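You operate a simulated robot arm through the tools that you are given. There is no shell and no other tool. Be economical: measure what you need, move in short steps, check, and stop when the job is done.

You are at the controls of a simulated two-armed robot. One attempt, no reset.

## Task
Set the black fold dial to 5, the yellow one to 6, then draw the paper on by hand.
Fine: mains stays off. Black DRAW lever by the fold dials ON, then one turn of the hand wheel by the waste tray, a quarter more at most.
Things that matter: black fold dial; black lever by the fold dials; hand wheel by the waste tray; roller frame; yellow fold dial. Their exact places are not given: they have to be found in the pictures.

Only the result counts: the job must be done as asked and must still hold three seconds after the hand-in. Knocking over, shifting, dropping, spilling or breaking anything else fails it. Flat cloth is picked up by pressing the open fingertips on it (5 to 10 N) and closing them slowly along it; thin cloth reads only 2 to 8 mm in the jaws.

## Robot
Two 7-joint arms with two-finger parallel grippers on one trunk, on a base that drives. Base frame: it is fixed to the floor where the robot stands at the start and does not move with it; the origin is under the middle of the robot, x ahead of it, y to its left, z up; the surface under the hand at the start is at about z = 720. Units: mm, degrees, N and s.
The left shoulder is at the start at [41, 214, 1220], the right one opposite. With the tool pointing down near the work surface each hand reaches from about 100 to 860 mm from the robot's upright axis, wherever it stands, measured 20 degrees to its own side. Places, roughly: black fold dial [500, 0, 1100]; black lever by the fold dials [500, -100, 600]; hand wheel by the waste tray [400, -300, 600]; roller frame [600, -1600, 800]; yellow fold dial [500, 0, 900]. Payload 4.4 kg a hand.
The TCP of each hand is the grasp point between the finger pads, 23 mm short of the fingertips. In the tool frame z runs along the fingers and y along their closing line. Largest opening 94 mm; finger width 38, thickness 10; the body of the gripper, 54 by 96 mm, starts 39 mm behind the TCP.
Orientation is that of the tool frame in the base frame, as [roll, pitch, yaw] about the fixed x, y, z axes, in that order (R = Rz(yaw) Ry(pitch) Rx(roll)). With the fingers straight down and closing along the base's y, the tool's x points along the base's -x, its y along +y and its z along -z.

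## Interface
- The arms move only by the tool drive_tool. It takes "left_moves", "right_moves" or both (then of equal length, played together; a hand with none holds still); each is a list of rows, each an object of numbers (a shift or turn left out is 0, a gripper value left out holds the last): "dx", "dy", "dz": the shift along the base's x, y, z in m; "ax", "ay", "az": the turn, a rotation vector about the base's x, y, z in degrees; "claw": the gripper command, from -1 (fully open) to 1 (shut), values between in proportion. In form: [{"dx": .., "dy": .., "dz": .., "ax": .., "ay": .., "az": .., "claw": ..}, ...]. A call has 1 to 8 rows; each row is the pose to reach, as a shift and turn from the pose commanded when the call began. Rows are played at 5 a second. More than 50 mm and 8.6 degrees between two rows, or a gripper value outside its range, and nothing of the call is played. A pose out of reach is approached as far as the arm can. The call stops where the force on the tool passes 40 N (or 10 N more than at its start, if that is more) or the arm is blocked; 0.2 s more then pass. The fingers move at their own pace (about 108 mm/s each) and stop on an object; they squeeze with about 22 N. The grip force told is the motor's: it shows also when the fingers shut on nothing. Time passes only in rows, and 0.2 s behind the last, so rows that repeat a pose let the fingers close. The reply holds the time, the measured pose of the TCP, the force on the tool along the base axes, the opening and the grip force, in the units named above and with some noise, with the torque about the TCP (base axes, N m) and any sound that the robot's microphone picked up, and new pictures: "views" is both (left out), scene, wrist or none (wrist: the cameras of the hands that moved).
- Cameras (640 x 400 px; columns grow to the right, rows downward): "scene" is now at [141.6, -16.9, 1393.6]; the picture's right is [-0.24, -0.97, 0.00], its down [-0.55, 0.14, -0.82] and it looks along [0.80, -0.20, -0.57] (base axes); focal length 214 px, centre (320, 200). "left" rides on the left gripper at [87, -16, -75] in its tool frame; the picture's right is [0.18, 0.98, 0.00], its down [-0.58, 0.11, -0.81] and it looks along [-0.79, 0.15, 0.59] (tool axes); focal length 243 px, centre (320, 200). "right" rides on the right gripper at [87, 16, -75] in its tool frame; the picture's right is [-0.18, 0.98, 0.00], its down [-0.58, -0.11, -0.81] and it looks along [-0.79, -0.15, 0.59] (tool axes); focal length 243 px, centre (320, 200).
- lift_body(by): slides the trunk up (or, below 0, down) by that many mm; the arms and the scene camera ride with it, the base frame stays. It gives what a move gives, with no picture.
- base_move(legs): drives the robot by 1 to 6 legs, each [ahead, left, turn to the left] in mm, mm and degrees, along the robot's own axes; the way and the turn of a leg run together, so that a leg with both is an arc; at most 1500 mm and 180 degrees a leg. The arms and the cameras ride along, it lands a little off, and it stops where it bumps. It gives what a move gives, and a new picture of the scene camera.
- turn_head(pan, tilt): turns the head with the scene camera to pan (to the left, within 80 degrees either way) and tilt (down, from -29 to 69), counted from straight ahead of the robot. It gives what a move gives, and a new picture of the scene camera.
- point_at(camera, pixels): there is no depth. For up to 12 entries [column, row, z] of the newest picture of that camera ("zoom" is the newest enlarged one), the place [x, y] in the base frame at which the ray of that pixel passes the height z, good to about 2 mm. No time passes.
- zoom(camera, box): a new picture of the part [left, top, right, bottom] of that camera's present view, enlarged. No time passes.
- hand_in(): hands the job in; it is judged then, once.

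Work in short steps. Measure before you move; look again where a grasp or a placing could have gone wrong, and mend it. You have 80 turns and 260 pictures in all, those below and enlarged ones among them. Open the grippers and draw the arms clear of the work before you hand the job in, unless the task says otherwise; then end with one line.

The tools are called after ">>>" by a JSON object that holds its "op" and its "data". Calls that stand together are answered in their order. drive_tool: Moves the arms, as the interface text tells. Its arguments: {"type":"object","properties":{"left_moves":{"type":"array"},"right_moves":{"type":"array"},"views":{"type":"string","enum":["both","scene","wrist","none"]}},"required":[]} The other tools are called the same way: lift_body (by) slides the trunk up or down; base_move (legs) drives the base; turn_head (pan, tilt) turns the head that bears the scene camera; point_at (camera, pixels) gives the place at which the rays of pixels pass given heights; zoom (camera, box) takes an enlarged picture of a part of a camera's view; hand_in () hands the job in.

At the start:

```text
clock: 0.0
left_position: [691.4, 90.0, 1343.5]
left_tcp_rot: [-179.7, 0.6, -180.0]
left_force: [-0.4, 0.1, 0.8]
left_torque: [-0.03, -0.03, 0.03]
left_width: 93.9
left_finger_force: 0.1
right_position: [454.3, -359.4, 1332.5]
right_tcp_rot: [-179.9, 0.6, 179.8]
right_force: [1.2, 0.2, 0.8]
right_torque: [0.0, -0.03, 0.02]
right_width: 94.0
right_finger_force: 0.1
trunk travel left (down, up): [-300.0, 263.0]
robot x, y, heading: [0.1, 1.5, -0.2]
head pan, tilt: [-14.2, 35.5]
```

scene: 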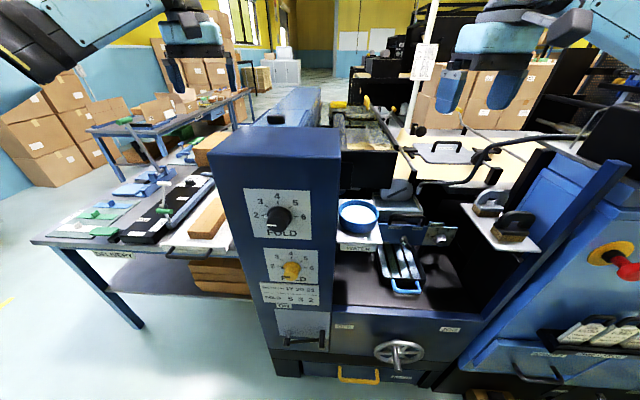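
right: 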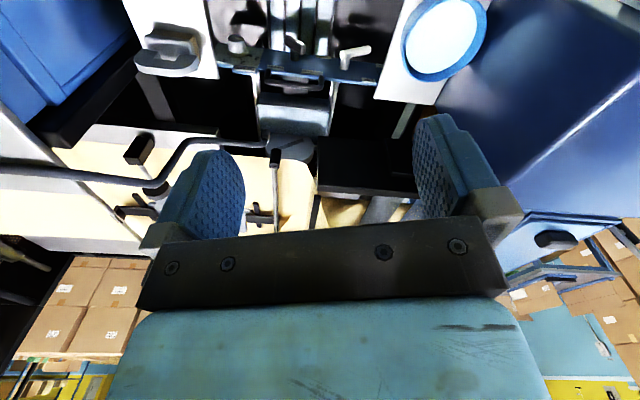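
left: 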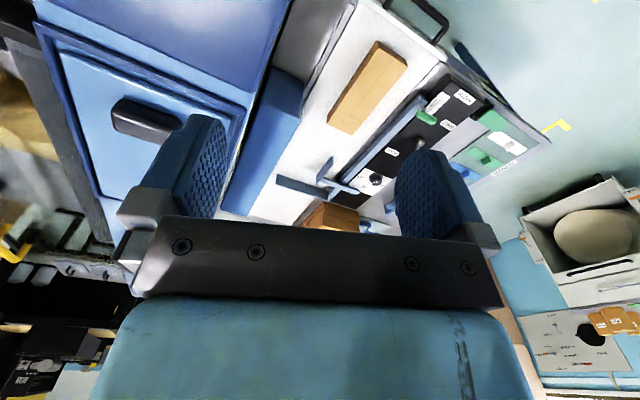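

The scene shows the black dial near (280,218), yellow near (291,269), a lever near (305,340) and the hand wheel near (400,353). I zoom in on these to read them.

>>> {"op": "zoom", "data": {"camera": "scene", "box": [230, 180, 350, 290]}}

>>> {"op": "zoom", "data": {"camera": "scene", "box": [250, 275, 450, 400]}}

>>> {"op": "turn_head", "data": {"pan": -10, "tilt": 60}}

```text
3.64 times, centred on (290, 235) of scene
```

zoom: 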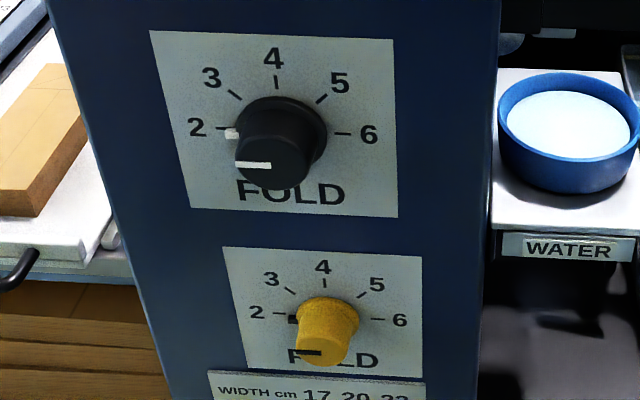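

```text
3.20 times, centred on (350, 338) of scene
```

zoom: 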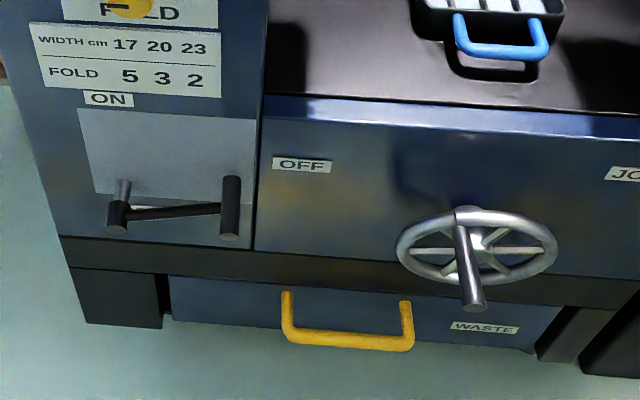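

```text
clock: 0.9
left_position: [693.9, 89.3, 1341.0]
left_tcp_rot: [-179.7, 0.5, 179.9]
left_force: [-0.4, 0.6, 0.3]
left_torque: [-0.01, 0.0, 0.04]
left_width: 94.1
left_finger_force: 0.1
right_position: [455.4, -360.0, 1332.1]
right_tcp_rot: [-179.8, 0.6, 179.8]
right_force: [0.3, 0.1, -0.1]
right_torque: [0.0, -0.03, 0.01]
right_width: 94.2
right_finger_force: 0.1
trunk travel left (down, up): [-300.0, 263.0]
robot x, y, heading: [2.3, -2.7, 0.0]
head pan, tilt: [-10.0, 60.0]
```

scene: 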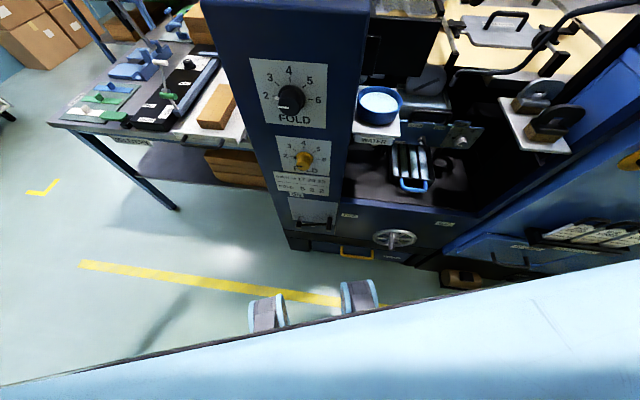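

Both dials stand at 2, and the lever points right at OFF with ON above its pivot. I look right for the roller frame and any direction mark for the wheel.

>>> {"op": "turn_head", "data": {"pan": -70, "tilt": 30}}

>>> {"op": "turn_head", "data": {"pan": -25, "tilt": 45}}

```text
clock: 2.2
left_position: [693.0, 89.1, 1343.0]
left_tcp_rot: [-179.7, 0.6, -179.9]
left_force: [-0.1, -1.3, 0.1]
left_torque: [-0.01, -0.01, -0.02]
left_width: 94.0
left_finger_force: 0.1
right_position: [454.0, -359.6, 1331.5]
right_tcp_rot: [-179.8, 0.6, 179.9]
right_force: [-0.3, -0.6, 0.4]
right_torque: [-0.01, 0.01, 0.0]
right_width: 94.2
right_finger_force: 0.1
trunk travel left (down, up): [-300.0, 263.0]
robot x, y, heading: [0.8, -1.4, 0.1]
head pan, tilt: [-70.0, 30.0]
```

scene: 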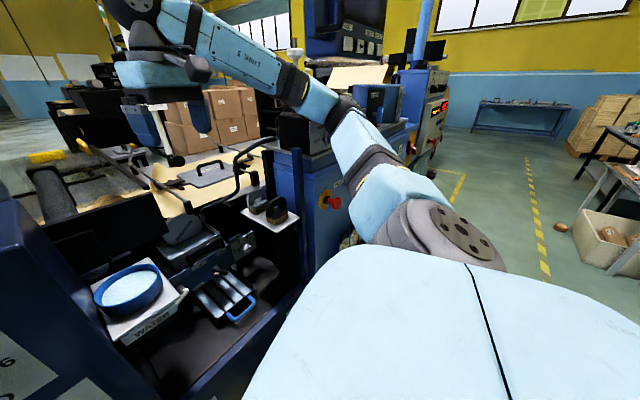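

```text
clock: 3.3
left_position: [692.8, 88.6, 1342.2]
left_tcp_rot: [-179.7, 0.6, 180.0]
left_force: [0.3, 0.2, 0.6]
left_torque: [0.05, -0.02, -0.01]
left_width: 94.2
left_finger_force: 0.1
right_position: [454.8, -358.9, 1331.1]
right_tcp_rot: [-179.8, 0.6, 179.9]
right_force: [0.1, -0.1, 0.8]
right_torque: [0.0, 0.02, 0.02]
right_width: 93.9
right_finger_force: 0.0
trunk travel left (down, up): [-300.0, 263.0]
robot x, y, heading: [-1.9, 0.9, -0.0]
head pan, tilt: [-25.0, 45.0]
```

scene: 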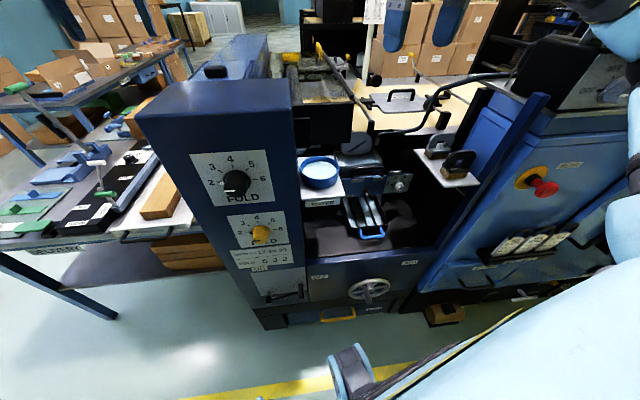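

I zoom on the wheel and the right part of the machine.

>>> {"op": "zoom", "data": {"camera": "scene", "box": [240, 240, 440, 340]}}

>>> {"op": "turn_head", "data": {"pan": -80, "tilt": 20}}

>>> {"op": "zoom", "data": {"camera": "scene", "box": [180, 30, 480, 230]}}

```text
3.20 times, centred on (340, 290) of scene
```

zoom: 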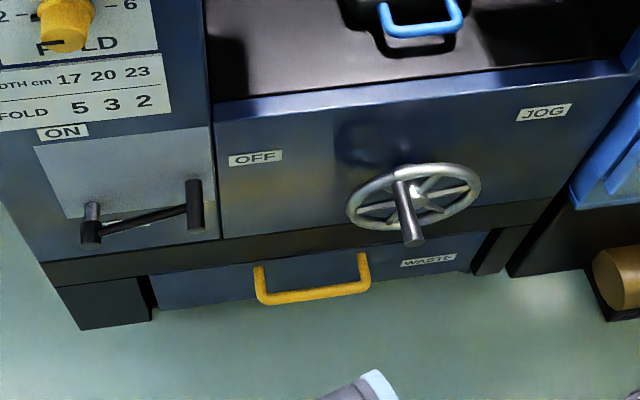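

```text
clock: 4.5
left_position: [691.8, 89.9, 1341.7]
left_tcp_rot: [-179.7, 0.5, -180.0]
left_force: [-0.3, -0.5, -0.7]
left_torque: [-0.02, 0.02, -0.01]
left_width: 93.7
left_finger_force: 0.0
right_position: [453.0, -358.7, 1332.2]
right_tcp_rot: [-179.8, 0.6, 179.9]
right_force: [0.0, 0.0, -0.2]
right_torque: [-0.05, 0.0, 0.02]
right_width: 93.7
right_finger_force: 0.0
trunk travel left (down, up): [-300.0, 263.0]
robot x, y, heading: [-1.2, -0.2, -0.5]
head pan, tilt: [-80.0, 20.0]
```

scene: 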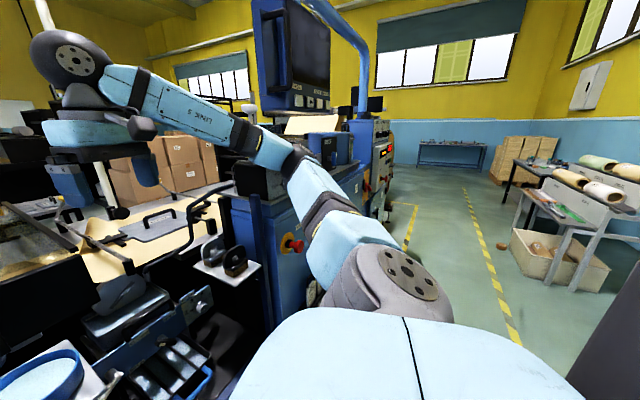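

```text
2.00 times, centred on (330, 130) of scene
```

zoom: 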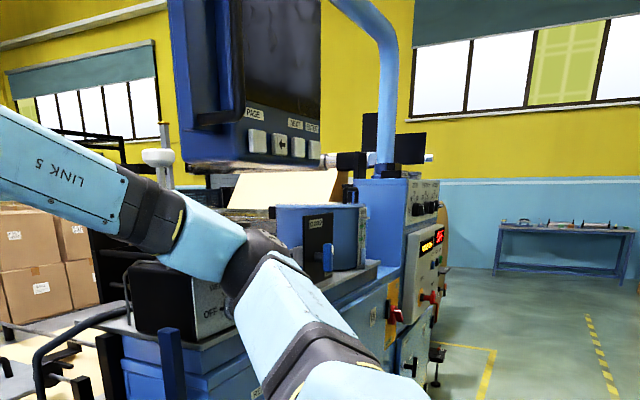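

Now I measure the panel by triangulation: one picture here, then one with the trunk lowered 250 mm.

>>> {"op": "turn_head", "data": {"pan": -12, "tilt": 50}}

>>> {"op": "zoom", "data": {"camera": "scene", "box": [240, 80, 440, 205]}}

>>> {"op": "zoom", "data": {"camera": "scene", "box": [260, 190, 460, 315]}}

```text
clock: 5.9
left_position: [691.6, 89.7, 1342.3]
left_tcp_rot: [-179.7, 0.6, 179.9]
left_force: [-0.3, 0.0, -1.0]
left_torque: [0.0, 0.01, 0.0]
left_width: 93.8
left_finger_force: 0.0
right_position: [454.8, -359.2, 1331.7]
right_tcp_rot: [-179.9, 0.5, 180.0]
right_force: [-0.2, -0.3, -0.1]
right_torque: [-0.01, 0.01, 0.02]
right_width: 94.0
right_finger_force: 0.1
trunk travel left (down, up): [-300.0, 263.0]
robot x, y, heading: [1.0, -2.1, -0.0]
head pan, tilt: [-12.0, 50.0]
```

scene: 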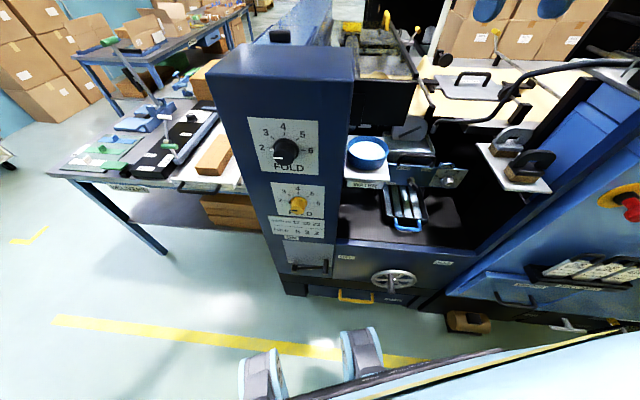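

```text
3.20 times, centred on (340, 142) of scene
```

zoom: 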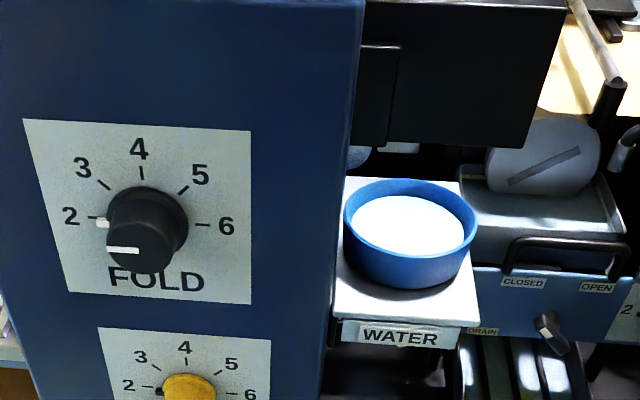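

```text
3.20 times, centred on (360, 252) of scene
```

zoom: 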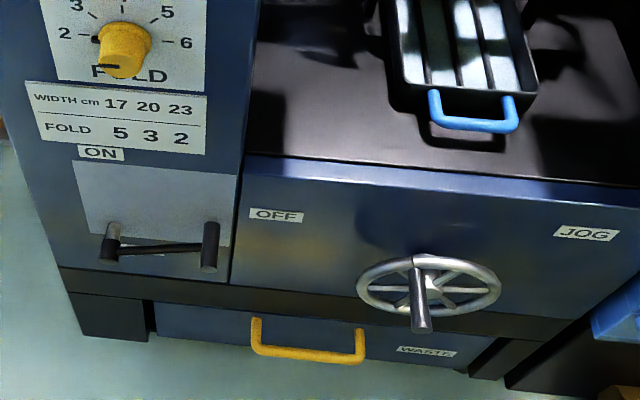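

I take rays for the plate corners, knobs, lever and wheel from this view, then lower the trunk.

>>> {"op": "point_at", "data": {"camera": "scene", "pixels": [[246.9, 116.4, 1100], [246.9, 116.4, 900], [318.1, 120.4, 1100], [261.9, 170.1, 1100], [318.1, 174.5, 1100], [283.75, 157, 1100], [283.75, 157, 900]]}}

>>> {"op": "point_at", "data": {"camera": "zoom", "pixels": [[121, 67, 900], [121, 67, 700], [26, 82, 800], [209, 98, 800], [112, 228, 600], [112, 228, 800], [213, 224, 600], [208, 268, 600], [418, 258, 600], [418, 258, 800], [421, 328, 600], [361, 285, 600]]}}

>>> {"op": "lift_body", "data": {"by": -250}}

>>> {"op": "turn_head", "data": {"pan": -12, "tilt": 40}}

>>> {"op": "zoom", "data": {"camera": "scene", "box": [240, 100, 440, 225]}}

>>> {"op": "zoom", "data": {"camera": "scene", "box": [240, 200, 440, 325]}}

```text
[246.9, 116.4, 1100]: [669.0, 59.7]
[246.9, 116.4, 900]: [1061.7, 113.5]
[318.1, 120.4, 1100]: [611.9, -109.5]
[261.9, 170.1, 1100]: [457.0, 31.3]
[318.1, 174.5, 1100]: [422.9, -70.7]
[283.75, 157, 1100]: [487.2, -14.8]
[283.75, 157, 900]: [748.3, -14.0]
```

```text
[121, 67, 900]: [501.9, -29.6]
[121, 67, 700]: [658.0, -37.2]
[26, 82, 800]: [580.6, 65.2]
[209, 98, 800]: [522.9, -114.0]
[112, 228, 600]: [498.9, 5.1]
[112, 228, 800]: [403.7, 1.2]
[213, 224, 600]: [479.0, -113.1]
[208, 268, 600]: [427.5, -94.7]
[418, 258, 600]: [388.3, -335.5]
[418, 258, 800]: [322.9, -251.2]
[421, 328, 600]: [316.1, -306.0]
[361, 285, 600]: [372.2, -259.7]
```

```text
clock: 7.1
left_position: [693.2, 103.6, 1262.4]
left_tcp_rot: [-178.6, 1.1, -179.7]
left_force: [-3.6, 2.0, 4.5]
left_torque: [-0.18, 0.17, -0.16]
left_width: 93.0
left_finger_force: 0.0
right_position: [453.1, -344.5, 1254.4]
right_tcp_rot: [-178.9, 1.2, -179.7]
right_force: [0.5, -0.4, -0.3]
right_torque: [0.05, 0.02, 0.02]
right_width: 93.9
right_finger_force: 0.1
trunk travel left (down, up): [-215.0, 348.0]
robot x, y, heading: [1.6, 2.7, 0.0]
head pan, tilt: [-12.0, 50.0]
stopped: the force on the tool passed its limit at 56 N (the readings are from after the stop); the commanded pose is now the measured one
```

```text
clock: 7.8
left_position: [694.2, 104.0, 1262.0]
left_tcp_rot: [-178.5, 1.1, -179.8]
left_force: [-1.1, 0.2, 0.9]
left_torque: [-0.04, 0.05, -0.07]
left_width: 93.9
left_finger_force: 0.0
right_position: [454.1, -344.3, 1252.3]
right_tcp_rot: [-178.9, 1.0, -179.9]
right_force: [-0.5, -0.1, -0.3]
right_torque: [-0.01, 0.03, -0.03]
right_width: 94.2
right_finger_force: 0.1
trunk travel left (down, up): [-215.0, 348.0]
robot x, y, heading: [-3.7, 0.3, -0.0]
head pan, tilt: [-12.0, 40.0]
```

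scene: 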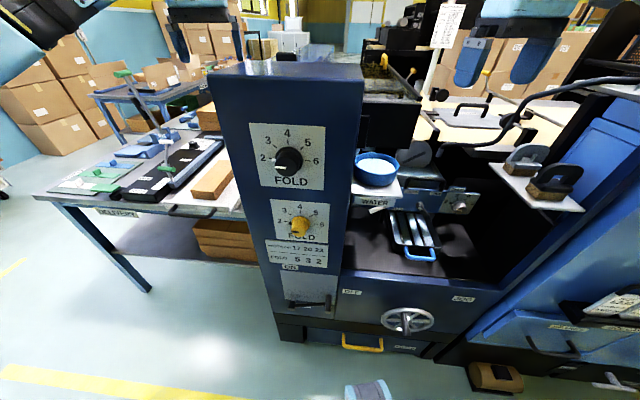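

```text
3.20 times, centred on (340, 162) of scene
```

zoom: 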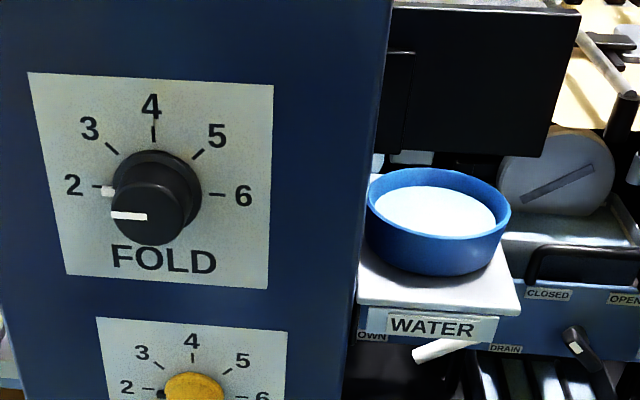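

```text
3.20 times, centred on (340, 262) of scene
```

zoom: 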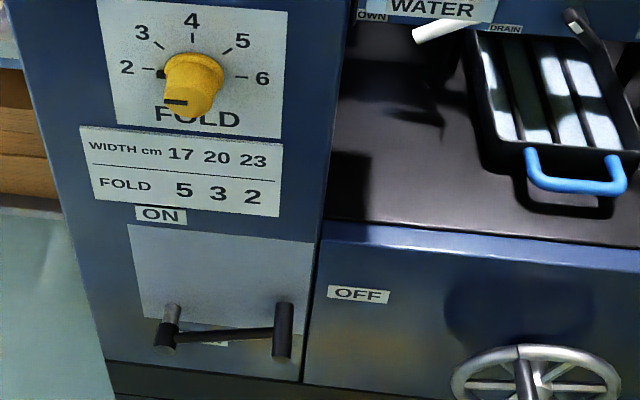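

The left gripper touched the top of the column while lowering. I lift it and draw it back to the left, clear of the column, then go on measuring.

>>> {"op": "drive_tool", "data": {"left_moves": [{"dz": 0.045}, {"dz": 0.09}, {"dz": 0.09, "dx": -0.035, "dy": 0.03}, {"dz": 0.09, "dx": -0.07, "dy": 0.06}, {"dz": 0.09, "dx": -0.105, "dy": 0.09}, {"dz": 0.09, "dx": -0.14, "dy": 0.12}, {"dz": 0.09, "dx": -0.175, "dy": 0.15}, {"dz": 0.09, "dx": -0.21, "dy": 0.18}], "views": "wrist"}}

>>> {"op": "zoom", "data": {"camera": "scene", "box": [240, 60, 440, 185]}}

>>> {"op": "point_at", "data": {"camera": "scene", "pixels": [[248.75, 122, 1100], [248.75, 122, 900], [325.6, 126.2, 1100], [325.6, 126.2, 1200], [323.75, 190.3, 1100], [323.75, 190.3, 900], [286, 171, 1100], [286, 171, 900]]}}

```text
clock: 9.6
left_position: [480.5, 283.8, 1347.9]
left_tcp_rot: [-178.7, 1.1, -179.7]
left_force: [-0.1, -0.3, -0.6]
left_torque: [0.01, 0.01, 0.01]
left_width: 94.0
left_finger_force: 0.0
right_position: [454.0, -345.2, 1254.4]
right_tcp_rot: [-179.0, 0.9, -179.8]
right_force: [0.3, 0.6, 0.9]
right_torque: [-0.02, -0.01, 0.04]
right_width: 93.9
right_finger_force: 0.1
trunk travel left (down, up): [-215.0, 348.0]
robot x, y, heading: [2.3, 3.7, -0.3]
head pan, tilt: [-12.0, 40.0]
```

left: 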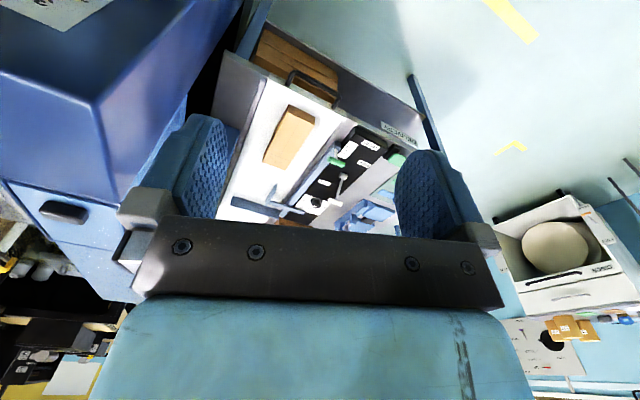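

```text
3.20 times, centred on (340, 122) of scene
```

zoom: 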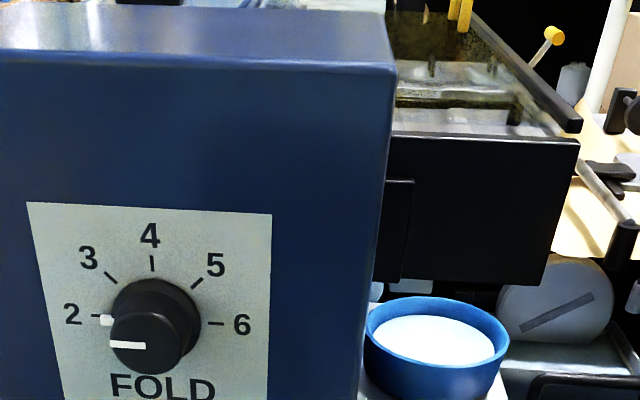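

```text
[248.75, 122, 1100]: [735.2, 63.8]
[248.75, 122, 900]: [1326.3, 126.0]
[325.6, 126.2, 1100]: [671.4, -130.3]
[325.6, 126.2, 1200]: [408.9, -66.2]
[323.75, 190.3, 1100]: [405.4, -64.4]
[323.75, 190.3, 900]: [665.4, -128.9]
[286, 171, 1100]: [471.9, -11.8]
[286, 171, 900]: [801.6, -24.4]
```

The baseline was too short. I raise the trunk by 340 mm for a proper second view.

>>> {"op": "lift_body", "data": {"by": 340}}

>>> {"op": "turn_head", "data": {"pan": -10, "tilt": 60}}

>>> {"op": "zoom", "data": {"camera": "scene", "box": [240, 80, 440, 205]}}

>>> {"op": "zoom", "data": {"camera": "scene", "box": [240, 150, 440, 275]}}

```text
clock: 12.9
left_position: [493.2, 265.5, 1687.2]
left_tcp_rot: [-179.4, 0.5, -179.6]
left_force: [0.8, 0.1, 1.1]
left_torque: [0.03, 0.01, 0.0]
left_width: 94.0
left_finger_force: 0.1
right_position: [465.4, -360.9, 1582.0]
right_tcp_rot: [-179.8, 0.4, -179.8]
right_force: [0.6, -0.1, 0.0]
right_torque: [0.0, -0.01, -0.05]
right_width: 93.8
right_finger_force: 0.0
trunk travel left (down, up): [-555.0, 8.0]
robot x, y, heading: [-0.5, 0.4, 0.3]
head pan, tilt: [-12.0, 40.0]
```

```text
clock: 13.8
left_position: [493.5, 265.0, 1688.3]
left_tcp_rot: [-179.5, 0.6, -179.7]
left_force: [-0.7, -0.4, 0.2]
left_torque: [0.03, 0.0, 0.01]
left_width: 93.7
left_finger_force: 0.1
right_position: [464.9, -361.6, 1583.5]
right_tcp_rot: [-179.9, 0.4, -179.8]
right_force: [-0.2, 0.5, -0.1]
right_torque: [0.0, -0.04, -0.02]
right_width: 93.9
right_finger_force: 0.0
trunk travel left (down, up): [-555.0, 8.0]
robot x, y, heading: [-2.2, -1.3, 0.0]
head pan, tilt: [-10.0, 60.0]
```

scene: 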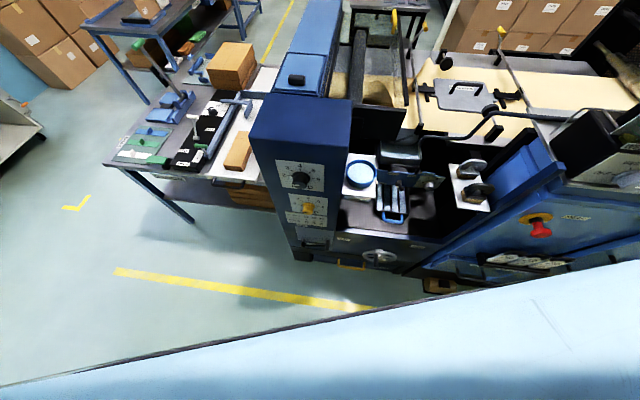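

```text
3.20 times, centred on (340, 142) of scene
```

zoom: 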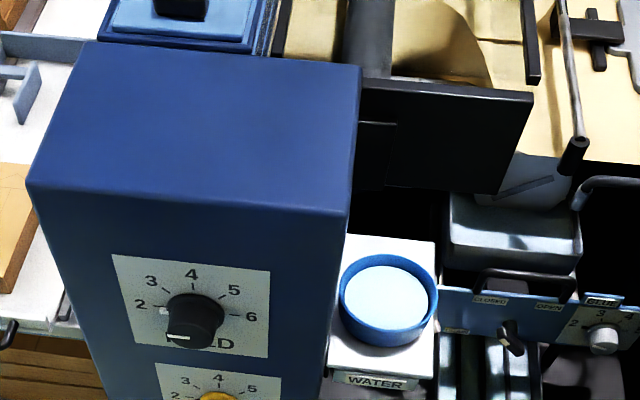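

```text
3.20 times, centred on (340, 212) of scene
```

zoom: 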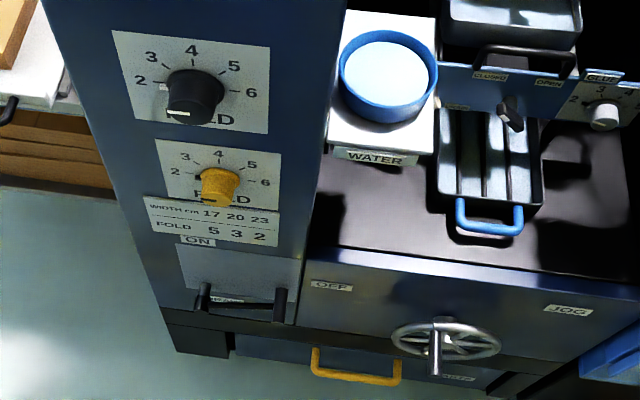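

I take rays of the same points in this high view.

>>> {"op": "point_at", "data": {"camera": "zoom", "pixels": [[112, 30, 1100], [112, 30, 1000], [270, 43, 1100], [270, 43, 1000], [268, 134, 1100], [268, 134, 1000], [195, 108, 1100], [195, 108, 1000], [143, 196, 900], [143, 196, 800], [277, 245, 900], [277, 245, 800]]}}

>>> {"op": "point_at", "data": {"camera": "zoom", "pixels": [[217, 196, 900], [217, 196, 800], [205, 288, 700], [205, 288, 600], [283, 294, 700], [283, 294, 600], [280, 320, 600], [391, 340, 600], [391, 340, 700], [502, 342, 600], [502, 342, 700], [434, 374, 600]]}}

>>> {"op": "zoom", "data": {"camera": "scene", "box": [270, 140, 350, 190]}}

>>> {"op": "zoom", "data": {"camera": "scene", "box": [290, 220, 410, 295]}}

```text
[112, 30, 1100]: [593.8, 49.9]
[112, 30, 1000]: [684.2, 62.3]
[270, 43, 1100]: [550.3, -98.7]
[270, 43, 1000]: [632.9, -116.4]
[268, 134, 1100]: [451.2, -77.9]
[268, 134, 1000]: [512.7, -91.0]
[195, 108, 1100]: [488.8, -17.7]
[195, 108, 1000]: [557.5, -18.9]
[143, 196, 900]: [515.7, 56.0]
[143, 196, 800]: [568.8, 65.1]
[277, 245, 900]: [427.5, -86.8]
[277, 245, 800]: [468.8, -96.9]
```

```text
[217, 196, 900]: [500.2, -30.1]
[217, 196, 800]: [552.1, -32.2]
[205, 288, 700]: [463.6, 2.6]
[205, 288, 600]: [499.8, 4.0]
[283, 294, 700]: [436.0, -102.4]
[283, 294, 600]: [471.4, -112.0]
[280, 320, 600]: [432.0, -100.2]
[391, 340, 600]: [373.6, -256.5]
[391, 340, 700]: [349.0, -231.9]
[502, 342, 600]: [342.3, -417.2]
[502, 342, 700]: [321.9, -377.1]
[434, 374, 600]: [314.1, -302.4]
```

```text
8.00 times, centred on (310, 165) of scene
```

zoom: 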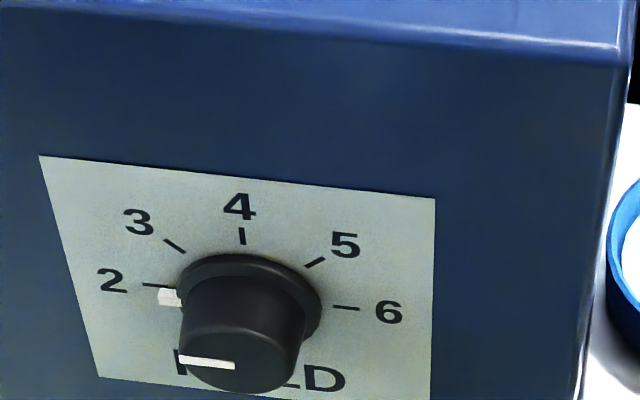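

```text
5.33 times, centred on (350, 258) of scene
```

zoom: 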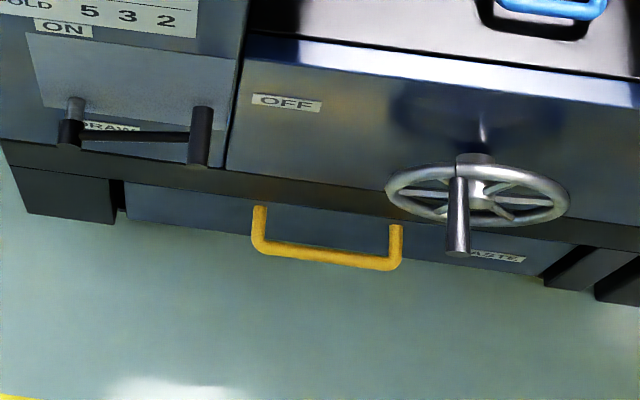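

The plate corners triangulate to about [530,41,1170] and [495,-87,1167], so the panel is vertical and yawed about 15.5°. I take finer rays for the dial centres, lever and wheel from this view.

>>> {"op": "point_at", "data": {"camera": "scene", "pixels": [[301.25, 177, 1100], [299.6, 185.6, 1100], [308.75, 205.1, 900], [307.5, 211.6, 900], [275.4, 159.8, 1100], [324.5, 164.8, 1100]]}}

>>> {"op": "point_at", "data": {"camera": "zoom", "pixels": [[76, 100, 600], [69, 140, 600], [203, 110, 600], [197, 160, 600], [480, 155, 600], [484, 190, 600], [387, 190, 600], [568, 195, 600], [460, 182, 600], [457, 250, 600], [265, 100, 600], [478, 118, 600]]}}

```text
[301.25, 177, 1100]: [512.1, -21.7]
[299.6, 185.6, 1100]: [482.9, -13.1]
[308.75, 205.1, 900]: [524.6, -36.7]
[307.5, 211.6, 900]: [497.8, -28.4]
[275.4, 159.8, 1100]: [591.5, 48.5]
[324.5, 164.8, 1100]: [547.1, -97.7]
```

```text
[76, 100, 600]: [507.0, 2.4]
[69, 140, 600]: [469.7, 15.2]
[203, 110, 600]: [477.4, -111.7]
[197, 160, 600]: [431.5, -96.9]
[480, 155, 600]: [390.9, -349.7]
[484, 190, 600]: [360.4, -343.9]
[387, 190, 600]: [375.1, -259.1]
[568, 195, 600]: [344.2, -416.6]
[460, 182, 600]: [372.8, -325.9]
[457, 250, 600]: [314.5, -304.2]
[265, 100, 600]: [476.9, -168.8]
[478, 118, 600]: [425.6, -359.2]
```

Dial centres come out at about black [512,-22,1100] and yellow [509,-36,929], panel yaw −15.5°. I turn the right hand to point into the panel (fingers closing along it) while drawing back, in free space.

>>> {"op": "drive_tool", "data": {"right_moves": [{"dx": -0.015, "ax": -1.11, "ay": -8.13, "az": -1.11}, {"dx": -0.03, "ax": -2.22, "ay": -16.25, "az": -2.22}, {"dx": -0.045, "ax": -3.33, "ay": -24.38, "az": -3.33}, {"dx": -0.06, "ax": -4.44, "ay": -32.5, "az": -4.44}, {"dx": -0.075, "ax": -5.55, "ay": -40.63, "az": -5.55}, {"dx": -0.09, "ax": -6.66, "ay": -48.76, "az": -6.66}, {"dx": -0.105, "ax": -7.77, "ay": -56.9, "az": -7.77}, {"dx": -0.12, "ax": -8.88, "ay": -65.0, "az": -8.88}], "views": "none"}}

>>> {"op": "drive_tool", "data": {"right_moves": [{"ax": -1.11, "ay": -8.13, "az": -1.11}, {"ax": -2.22, "ay": -16.25, "az": -2.22}, {"ax": -3.32, "ay": -24.4, "az": -3.32}], "views": "none"}}

>>> {"op": "lift_body", "data": {"by": -300}}

>>> {"op": "turn_head", "data": {"pan": -12, "tilt": 45}}

```text
clock: 15.6
left_position: [492.2, 266.6, 1686.9]
left_tcp_rot: [-179.6, 0.6, -179.7]
left_force: [0.7, 0.1, 0.6]
left_torque: [0.01, 0.04, -0.01]
left_width: 93.6
left_finger_force: 0.1
right_position: [383.8, -371.7, 1627.5]
right_tcp_rot: [-173.4, 65.8, 174.3]
right_force: [0.4, -0.2, 0.0]
right_torque: [-0.01, 0.03, 0.0]
right_width: 94.0
right_finger_force: 0.0
right hand out of reach, approached as far as the arm can: row 7, 8
trunk travel left (down, up): [-555.0, 8.0]
robot x, y, heading: [-0.3, -1.5, 0.0]
head pan, tilt: [-10.0, 60.0]
```

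```text
clock: 16.4
left_position: [493.4, 265.8, 1687.4]
left_tcp_rot: [-179.5, 0.6, -179.8]
left_force: [-0.6, -0.6, -0.1]
left_torque: [0.0, -0.02, -0.02]
left_width: 94.0
left_finger_force: 0.1
right_position: [424.8, -383.8, 1664.4]
right_tcp_rot: [-17.3, 89.6, -32.9]
right_force: [-0.3, 0.7, 0.0]
right_torque: [0.0, 0.0, -0.01]
right_width: 94.0
right_finger_force: 0.0
right hand out of reach, approached as far as the arm can: row 1, 2, 3
trunk travel left (down, up): [-555.0, 8.0]
robot x, y, heading: [-2.0, 2.6, 0.0]
head pan, tilt: [-10.0, 60.0]
```

```text
clock: 19.4
left_position: [492.7, 265.4, 1386.9]
left_tcp_rot: [-179.5, 0.6, -179.7]
left_force: [0.4, -0.5, 0.8]
left_torque: [0.01, -0.03, -0.01]
left_width: 93.9
left_finger_force: 0.0
right_position: [425.6, -382.4, 1365.0]
right_tcp_rot: [-26.6, 89.6, -42.2]
right_force: [0.6, -0.9, -0.3]
right_torque: [0.03, 0.04, 0.0]
right_width: 94.2
right_finger_force: 0.0
trunk travel left (down, up): [-255.0, 308.0]
robot x, y, heading: [-0.1, 2.3, 0.2]
head pan, tilt: [-10.0, 60.0]
```

```text
clock: 20.1
left_position: [492.5, 266.4, 1386.0]
left_tcp_rot: [-179.6, 0.6, -179.6]
left_force: [0.0, 0.4, 0.0]
left_torque: [0.0, -0.01, 0.0]
left_width: 93.9
left_finger_force: 0.1
right_position: [424.6, -382.5, 1364.7]
right_tcp_rot: [-27.4, 89.7, -43.0]
right_force: [0.3, 0.3, -0.2]
right_torque: [0.01, 0.0, -0.01]
right_width: 93.9
right_finger_force: 0.1
trunk travel left (down, up): [-255.0, 308.0]
robot x, y, heading: [-0.3, 1.3, 0.5]
head pan, tilt: [-12.0, 45.0]
```

scene: 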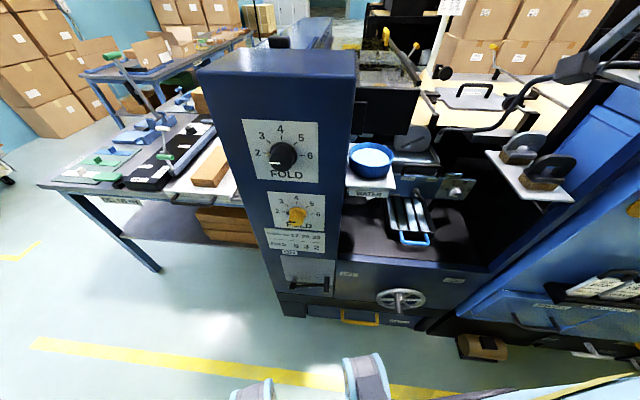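

The wrist reached its orientation only at x≥425, so there is too little room; I back the base 250 mm to allow an approach.

>>> {"op": "base_move", "data": {"legs": [[-250, 0, 0]]}}

```text
clock: 21.9
left_position: [241.5, 267.1, 1387.2]
left_tcp_rot: [-179.4, 0.6, -179.6]
left_force: [0.1, 0.2, -0.7]
left_torque: [-0.01, -0.01, -0.03]
left_width: 94.2
left_finger_force: 0.1
right_position: [176.2, -383.7, 1364.8]
right_tcp_rot: [-26.7, 89.6, -42.2]
right_force: [-0.8, -0.5, -0.1]
right_torque: [-0.01, -0.01, -0.02]
right_width: 94.2
right_finger_force: 0.1
trunk travel left (down, up): [-255.0, 308.0]
robot x, y, heading: [-248.4, -3.4, 0.3]
head pan, tilt: [-12.0, 45.0]
```

scene: 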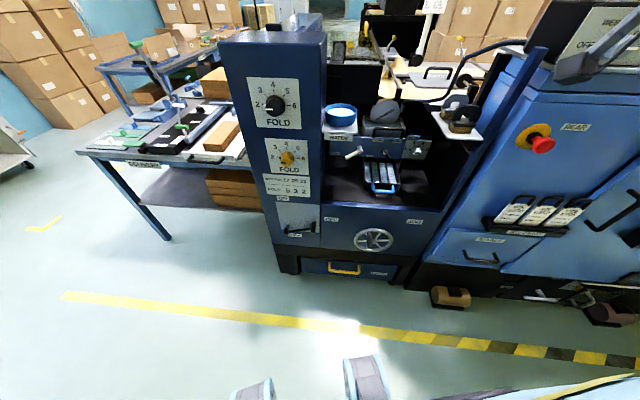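

This view is better; I zoom on the lever and wheel for refined rays.

>>> {"op": "zoom", "data": {"camera": "scene", "box": [260, 190, 420, 290]}}

>>> {"op": "zoom", "data": {"camera": "scene", "box": [240, 70, 320, 120]}}

```text
4.00 times, centred on (340, 240) of scene
```

zoom: 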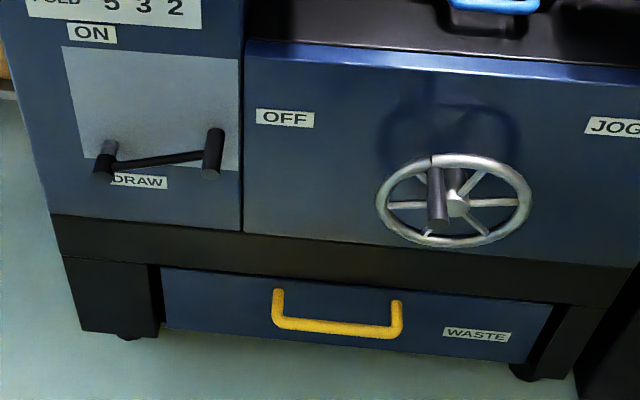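

```text
8.00 times, centred on (280, 95) of scene
```

zoom: 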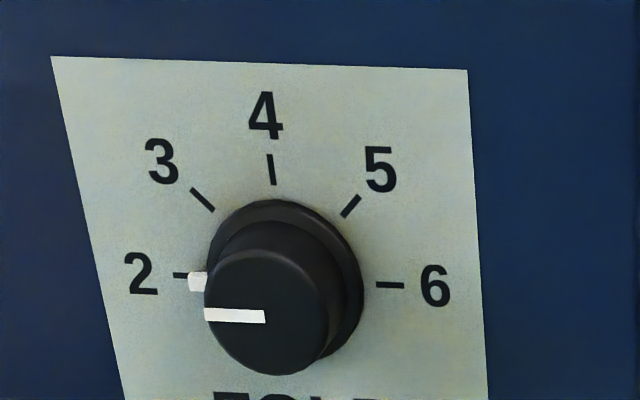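

>>> {"op": "point_at", "data": {"camera": "scene", "pixels": [[285.5, 232.5, 570], [287, 227, 570], [313.75, 223.25, 570], [312.5, 233, 570], [354.25, 239.5, 570], [392.75, 240, 570], [373.75, 228.25, 570], [373.75, 251.75, 570], [374.5, 240.75, 570], [369.5, 245.5, 570], [369, 231.25, 570], [374.5, 240.75, 700]]}}

>>> {"op": "point_at", "data": {"camera": "scene", "pixels": [[276, 105, 1100], [276, 105, 1000], [273.25, 109.5, 1100], [273.25, 109.5, 1000], [285.5, 232.5, 670], [313.75, 223.25, 670]]}}

>>> {"op": "zoom", "data": {"camera": "scene", "box": [248, 125, 328, 175]}}

```text
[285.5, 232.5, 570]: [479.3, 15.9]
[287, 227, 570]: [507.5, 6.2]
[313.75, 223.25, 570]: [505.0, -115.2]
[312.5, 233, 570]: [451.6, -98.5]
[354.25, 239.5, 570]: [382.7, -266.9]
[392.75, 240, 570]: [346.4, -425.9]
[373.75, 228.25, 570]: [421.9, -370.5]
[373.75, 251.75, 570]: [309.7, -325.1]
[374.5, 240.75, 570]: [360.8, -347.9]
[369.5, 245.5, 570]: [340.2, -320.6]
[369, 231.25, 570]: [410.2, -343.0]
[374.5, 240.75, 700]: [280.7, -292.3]
```

```text
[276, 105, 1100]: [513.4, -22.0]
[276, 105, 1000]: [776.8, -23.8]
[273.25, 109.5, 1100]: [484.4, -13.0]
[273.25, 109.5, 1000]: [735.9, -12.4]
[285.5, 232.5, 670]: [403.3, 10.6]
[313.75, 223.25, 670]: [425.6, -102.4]
```

```text
8.00 times, centred on (288, 150) of scene
```

zoom: 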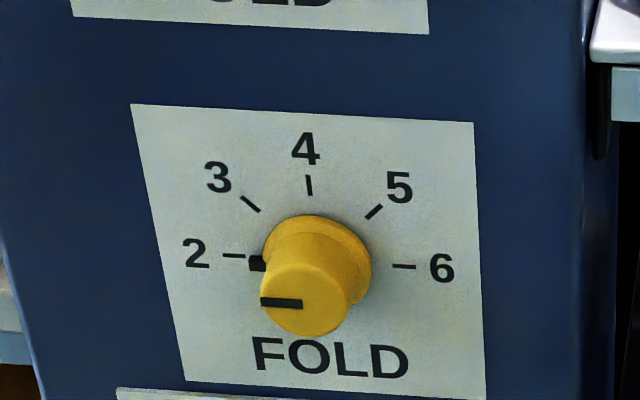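

Black dial refined: centre [513,-22,1100], face 31 mm out. I bring the right hand in front of it, pre-rotated −67° about the dial axis.

>>> {"op": "drive_tool", "data": {"right_moves": [{"dx": 0.02, "dy": 0.0358, "dz": -0.024, "ax": -8.13, "ay": 2.25}, {"dx": 0.04, "dy": 0.0716, "dz": -0.048, "ax": -16.27, "ay": 4.5}, {"dx": 0.06, "dy": 0.1074, "dz": -0.072, "ax": -24.4, "ay": 6.75}, {"dx": 0.08, "dy": 0.1432, "dz": -0.096, "ax": -32.5, "ay": 9.0}, {"dx": 0.1, "dy": 0.179, "dz": -0.12, "ax": -40.7, "ay": 11.25}, {"dx": 0.12, "dy": 0.2148, "dz": -0.144, "ax": -48.8, "ay": 13.5}, {"dx": 0.14, "dy": 0.2506, "dz": -0.168, "ax": -56.9, "ay": 15.75}, {"dx": 0.16, "dy": 0.2864, "dz": -0.192, "ax": -65.0, "ay": 18.0}], "views": "both"}}

```text
clock: 23.8
left_position: [243.4, 269.7, 1385.9]
left_tcp_rot: [-179.3, 0.6, -179.4]
left_force: [-0.1, -0.2, 0.3]
left_torque: [0.02, 0.04, -0.01]
left_width: 94.2
left_finger_force: 0.1
right_position: [336.1, -93.5, 1173.3]
right_tcp_rot: [-89.8, 22.2, -105.2]
right_force: [-0.2, 0.5, -0.5]
right_torque: [0.0, 0.01, 0.0]
right_width: 93.8
right_finger_force: 0.1
right hand out of reach, approached as far as the arm can: row 1
trunk travel left (down, up): [-255.0, 308.0]
robot x, y, heading: [-249.1, 0.2, 0.2]
head pan, tilt: [-12.0, 45.0]
```

scene: 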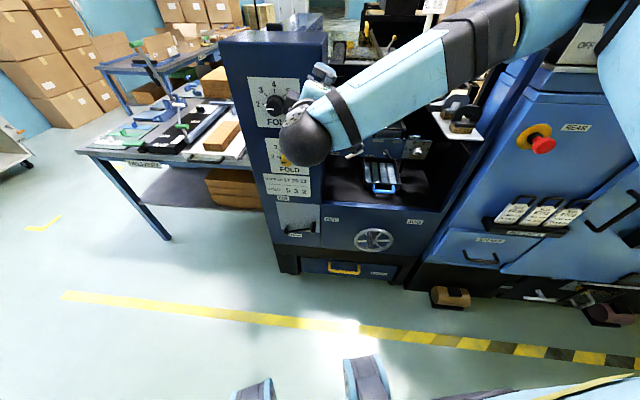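
right: 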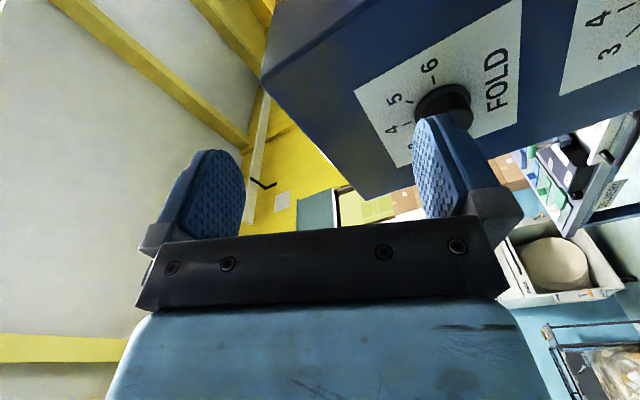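

Orientation is right (tool axis [0.965,−0.262,0]). I move to 120 mm in front of the dial centre.

>>> {"op": "drive_tool", "data": {"right_moves": [{"dx": 0.02, "dy": 0.0345, "dz": -0.0245}, {"dx": 0.04, "dy": 0.069, "dz": -0.049}, {"dx": 0.061, "dy": 0.1035, "dz": -0.0733}, {"dx": 0.061, "dy": 0.1035, "dz": -0.0733}], "views": "both"}}

```text
clock: 24.8
left_position: [240.9, 266.3, 1386.6]
left_tcp_rot: [-179.6, 0.5, -179.6]
left_force: [0.3, 0.1, -0.4]
left_torque: [0.02, 0.0, 0.01]
left_width: 94.0
left_finger_force: 0.0
right_position: [394.6, 7.5, 1100.0]
right_tcp_rot: [-89.9, 22.5, -105.2]
right_force: [-0.4, 0.6, 0.5]
right_torque: [0.0, -0.02, 0.03]
right_width: 94.2
right_finger_force: 0.0
trunk travel left (down, up): [-255.0, 308.0]
robot x, y, heading: [-252.1, -1.1, -0.2]
head pan, tilt: [-12.0, 45.0]
```

scene: 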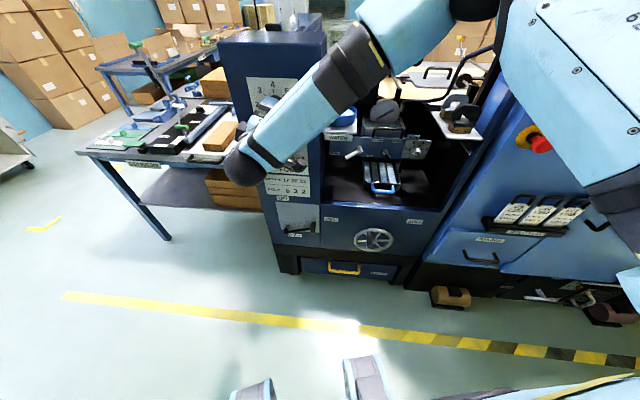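
right: 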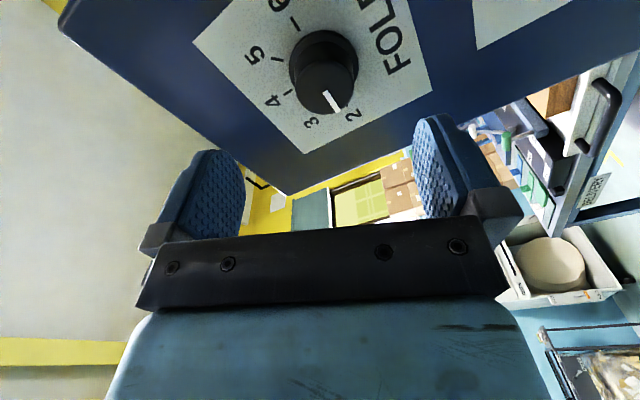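

The knob sits nearly centred between the fingers (face at about (328,88), expected (320,84)); I trim by ~4 mm and advance 87 mm so the tips stop ~12 mm off the panel.

>>> {"op": "drive_tool", "data": {"right_moves": [{"dx": 0.0012, "dy": 0.004, "dz": -0.002}, {"dx": 0.03, "dy": -0.004, "dz": -0.002}, {"dx": 0.06, "dy": -0.012, "dz": -0.002}, {"dx": 0.085, "dy": -0.019, "dz": -0.002}, {"dx": 0.085, "dy": -0.019, "dz": -0.002}], "views": "wrist"}}

```text
clock: 25.9
left_position: [242.5, 266.2, 1386.9]
left_tcp_rot: [-179.5, 0.6, -179.6]
left_force: [0.7, 1.0, -0.7]
left_torque: [-0.02, 0.01, -0.02]
left_width: 93.8
left_finger_force: 0.1
right_position: [480.6, -12.1, 1097.3]
right_tcp_rot: [-89.8, 22.4, -105.2]
right_force: [0.6, 0.1, 0.7]
right_torque: [-0.01, -0.01, -0.04]
right_width: 93.9
right_finger_force: 0.1
trunk travel left (down, up): [-255.0, 308.0]
robot x, y, heading: [-249.3, 0.6, -0.0]
head pan, tilt: [-12.0, 45.0]
```

right: 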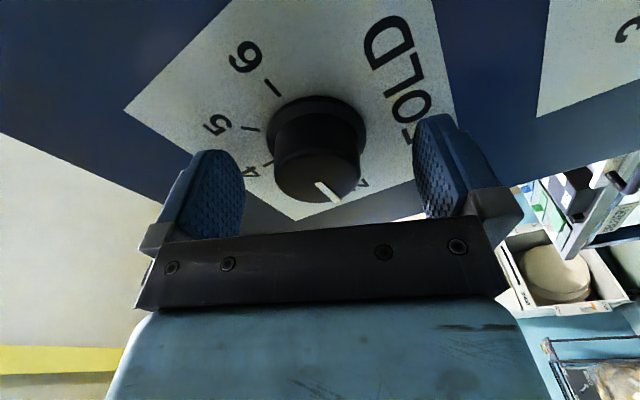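

The knob face is centred at about (317,171). I close and check the grip.

>>> {"op": "drive_tool", "data": {"right_moves": [{"claw": 0.0}, {"claw": 1.0}, {"claw": 1.0}, {"claw": 1.0}], "views": "wrist"}}

```text
clock: 26.9
left_position: [241.9, 267.8, 1388.6]
left_tcp_rot: [-179.6, 0.7, -179.6]
left_force: [0.2, 0.4, 0.4]
left_torque: [0.0, 0.0, 0.0]
left_width: 94.1
left_finger_force: 0.1
right_position: [482.1, -12.9, 1100.1]
right_tcp_rot: [-89.7, 22.5, -105.1]
right_force: [8.3, -1.0, 12.2]
right_torque: [-0.04, -0.23, 0.01]
right_width: 44.1
right_finger_force: 45.1
trunk travel left (down, up): [-255.0, 308.0]
robot x, y, heading: [-248.2, -0.3, 0.1]
head pan, tilt: [-12.0, 45.0]
```

right: 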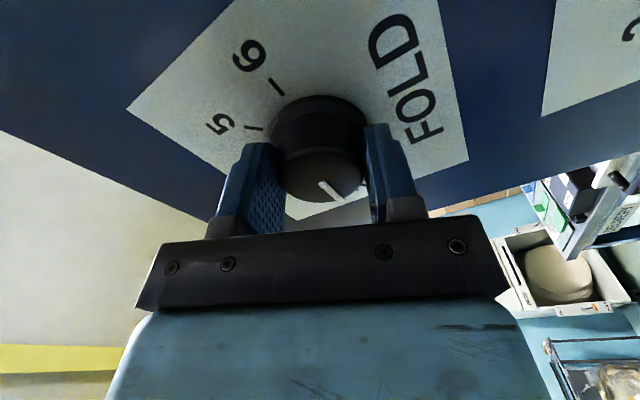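

Gripped at 44 mm with a small upward load, so I trim +3 mm in z and turn the first +67.5° clockwise.

>>> {"op": "drive_tool", "data": {"right_moves": [{"dx": 0.001, "dz": 0.003, "ax": 8.13, "ay": -2.25}, {"dx": 0.001, "dz": 0.003, "ax": 16.27, "ay": -4.5}, {"dx": 0.001, "dz": 0.003, "ax": 24.4, "ay": -6.75}, {"dx": 0.001, "dz": 0.003, "ax": 32.5, "ay": -9.0}, {"dx": 0.001, "dz": 0.003, "ax": 40.7, "ay": -11.25}, {"dx": 0.001, "dz": 0.003, "ax": 48.8, "ay": -13.5}, {"dx": 0.001, "dz": 0.003, "ax": 56.9, "ay": -15.75}, {"dx": 0.001, "dz": 0.003, "ax": 65.0, "ay": -18.0}], "views": "wrist"}}

```text
clock: 28.8
left_position: [240.7, 265.2, 1387.2]
left_tcp_rot: [-179.5, 0.6, -179.6]
left_force: [0.0, 0.2, 0.4]
left_torque: [0.01, 0.0, -0.05]
left_width: 93.9
left_finger_force: 0.0
right_position: [480.2, -13.1, 1100.6]
right_tcp_rot: [-5.6, 89.7, -21.1]
right_force: [-22.2, -3.7, -12.8]
right_torque: [-0.19, -0.51, -0.17]
right_width: 43.8
right_finger_force: 45.2
trunk travel left (down, up): [-255.0, 308.0]
robot x, y, heading: [-247.4, 2.1, 0.1]
head pan, tilt: [-12.0, 45.0]
```

right: 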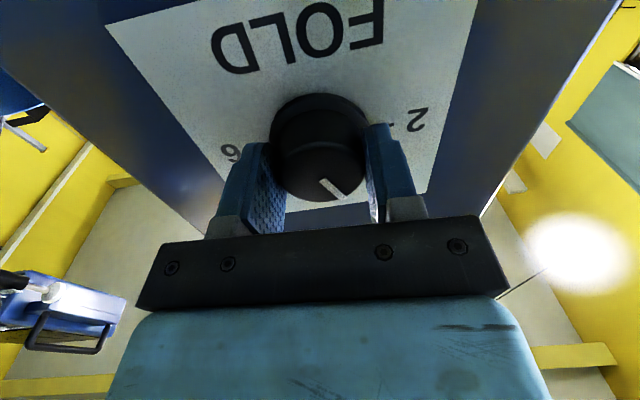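

The knob turned with the hand. There is −22 N in x, so I trim back 3 mm and 2 mm down, and turn the second +67.5°.

>>> {"op": "drive_tool", "data": {"right_moves": [{"dx": -0.003, "dz": -0.002, "ax": 8.13, "ay": -2.25}, {"dx": -0.003, "dz": -0.002, "ax": 16.27, "ay": -4.5}, {"dx": -0.003, "dz": -0.002, "ax": 24.4, "ay": -6.75}, {"dx": -0.003, "dz": -0.002, "ax": 32.5, "ay": -9.0}, {"dx": -0.003, "dz": -0.002, "ax": 40.7, "ay": -11.25}, {"dx": -0.003, "dz": -0.002, "ax": 48.8, "ay": -13.5}, {"dx": -0.003, "dz": -0.002, "ax": 56.9, "ay": -15.75}, {"dx": -0.003, "dz": -0.002, "ax": 65.0, "ay": -18.0}], "views": "both"}}

```text
clock: 30.6
left_position: [243.2, 267.7, 1386.0]
left_tcp_rot: [-179.4, 0.6, -179.7]
left_force: [0.1, 0.2, -0.3]
left_torque: [-0.01, 0.0, 0.01]
left_width: 93.8
left_finger_force: 0.0
right_position: [479.8, -11.9, 1099.5]
right_tcp_rot: [89.8, 22.6, 74.1]
right_force: [15.1, 2.2, 15.2]
right_torque: [-0.23, -0.74, -0.54]
right_width: 43.8
right_finger_force: 44.7
trunk travel left (down, up): [-255.0, 308.0]
robot x, y, heading: [-250.0, 3.1, 0.6]
head pan, tilt: [-12.0, 45.0]
```

scene: 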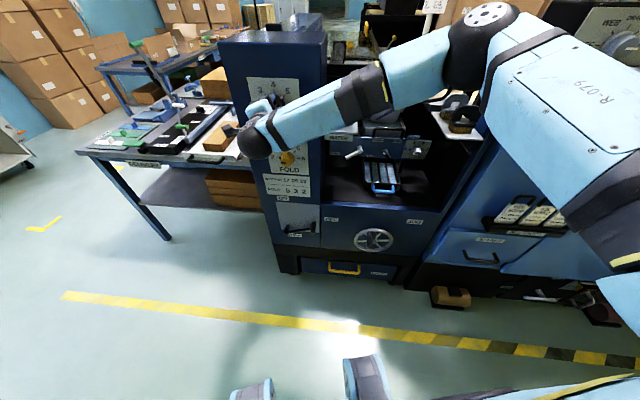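
right: 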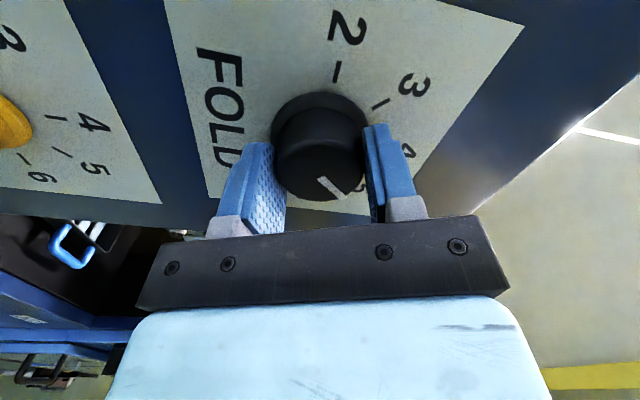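

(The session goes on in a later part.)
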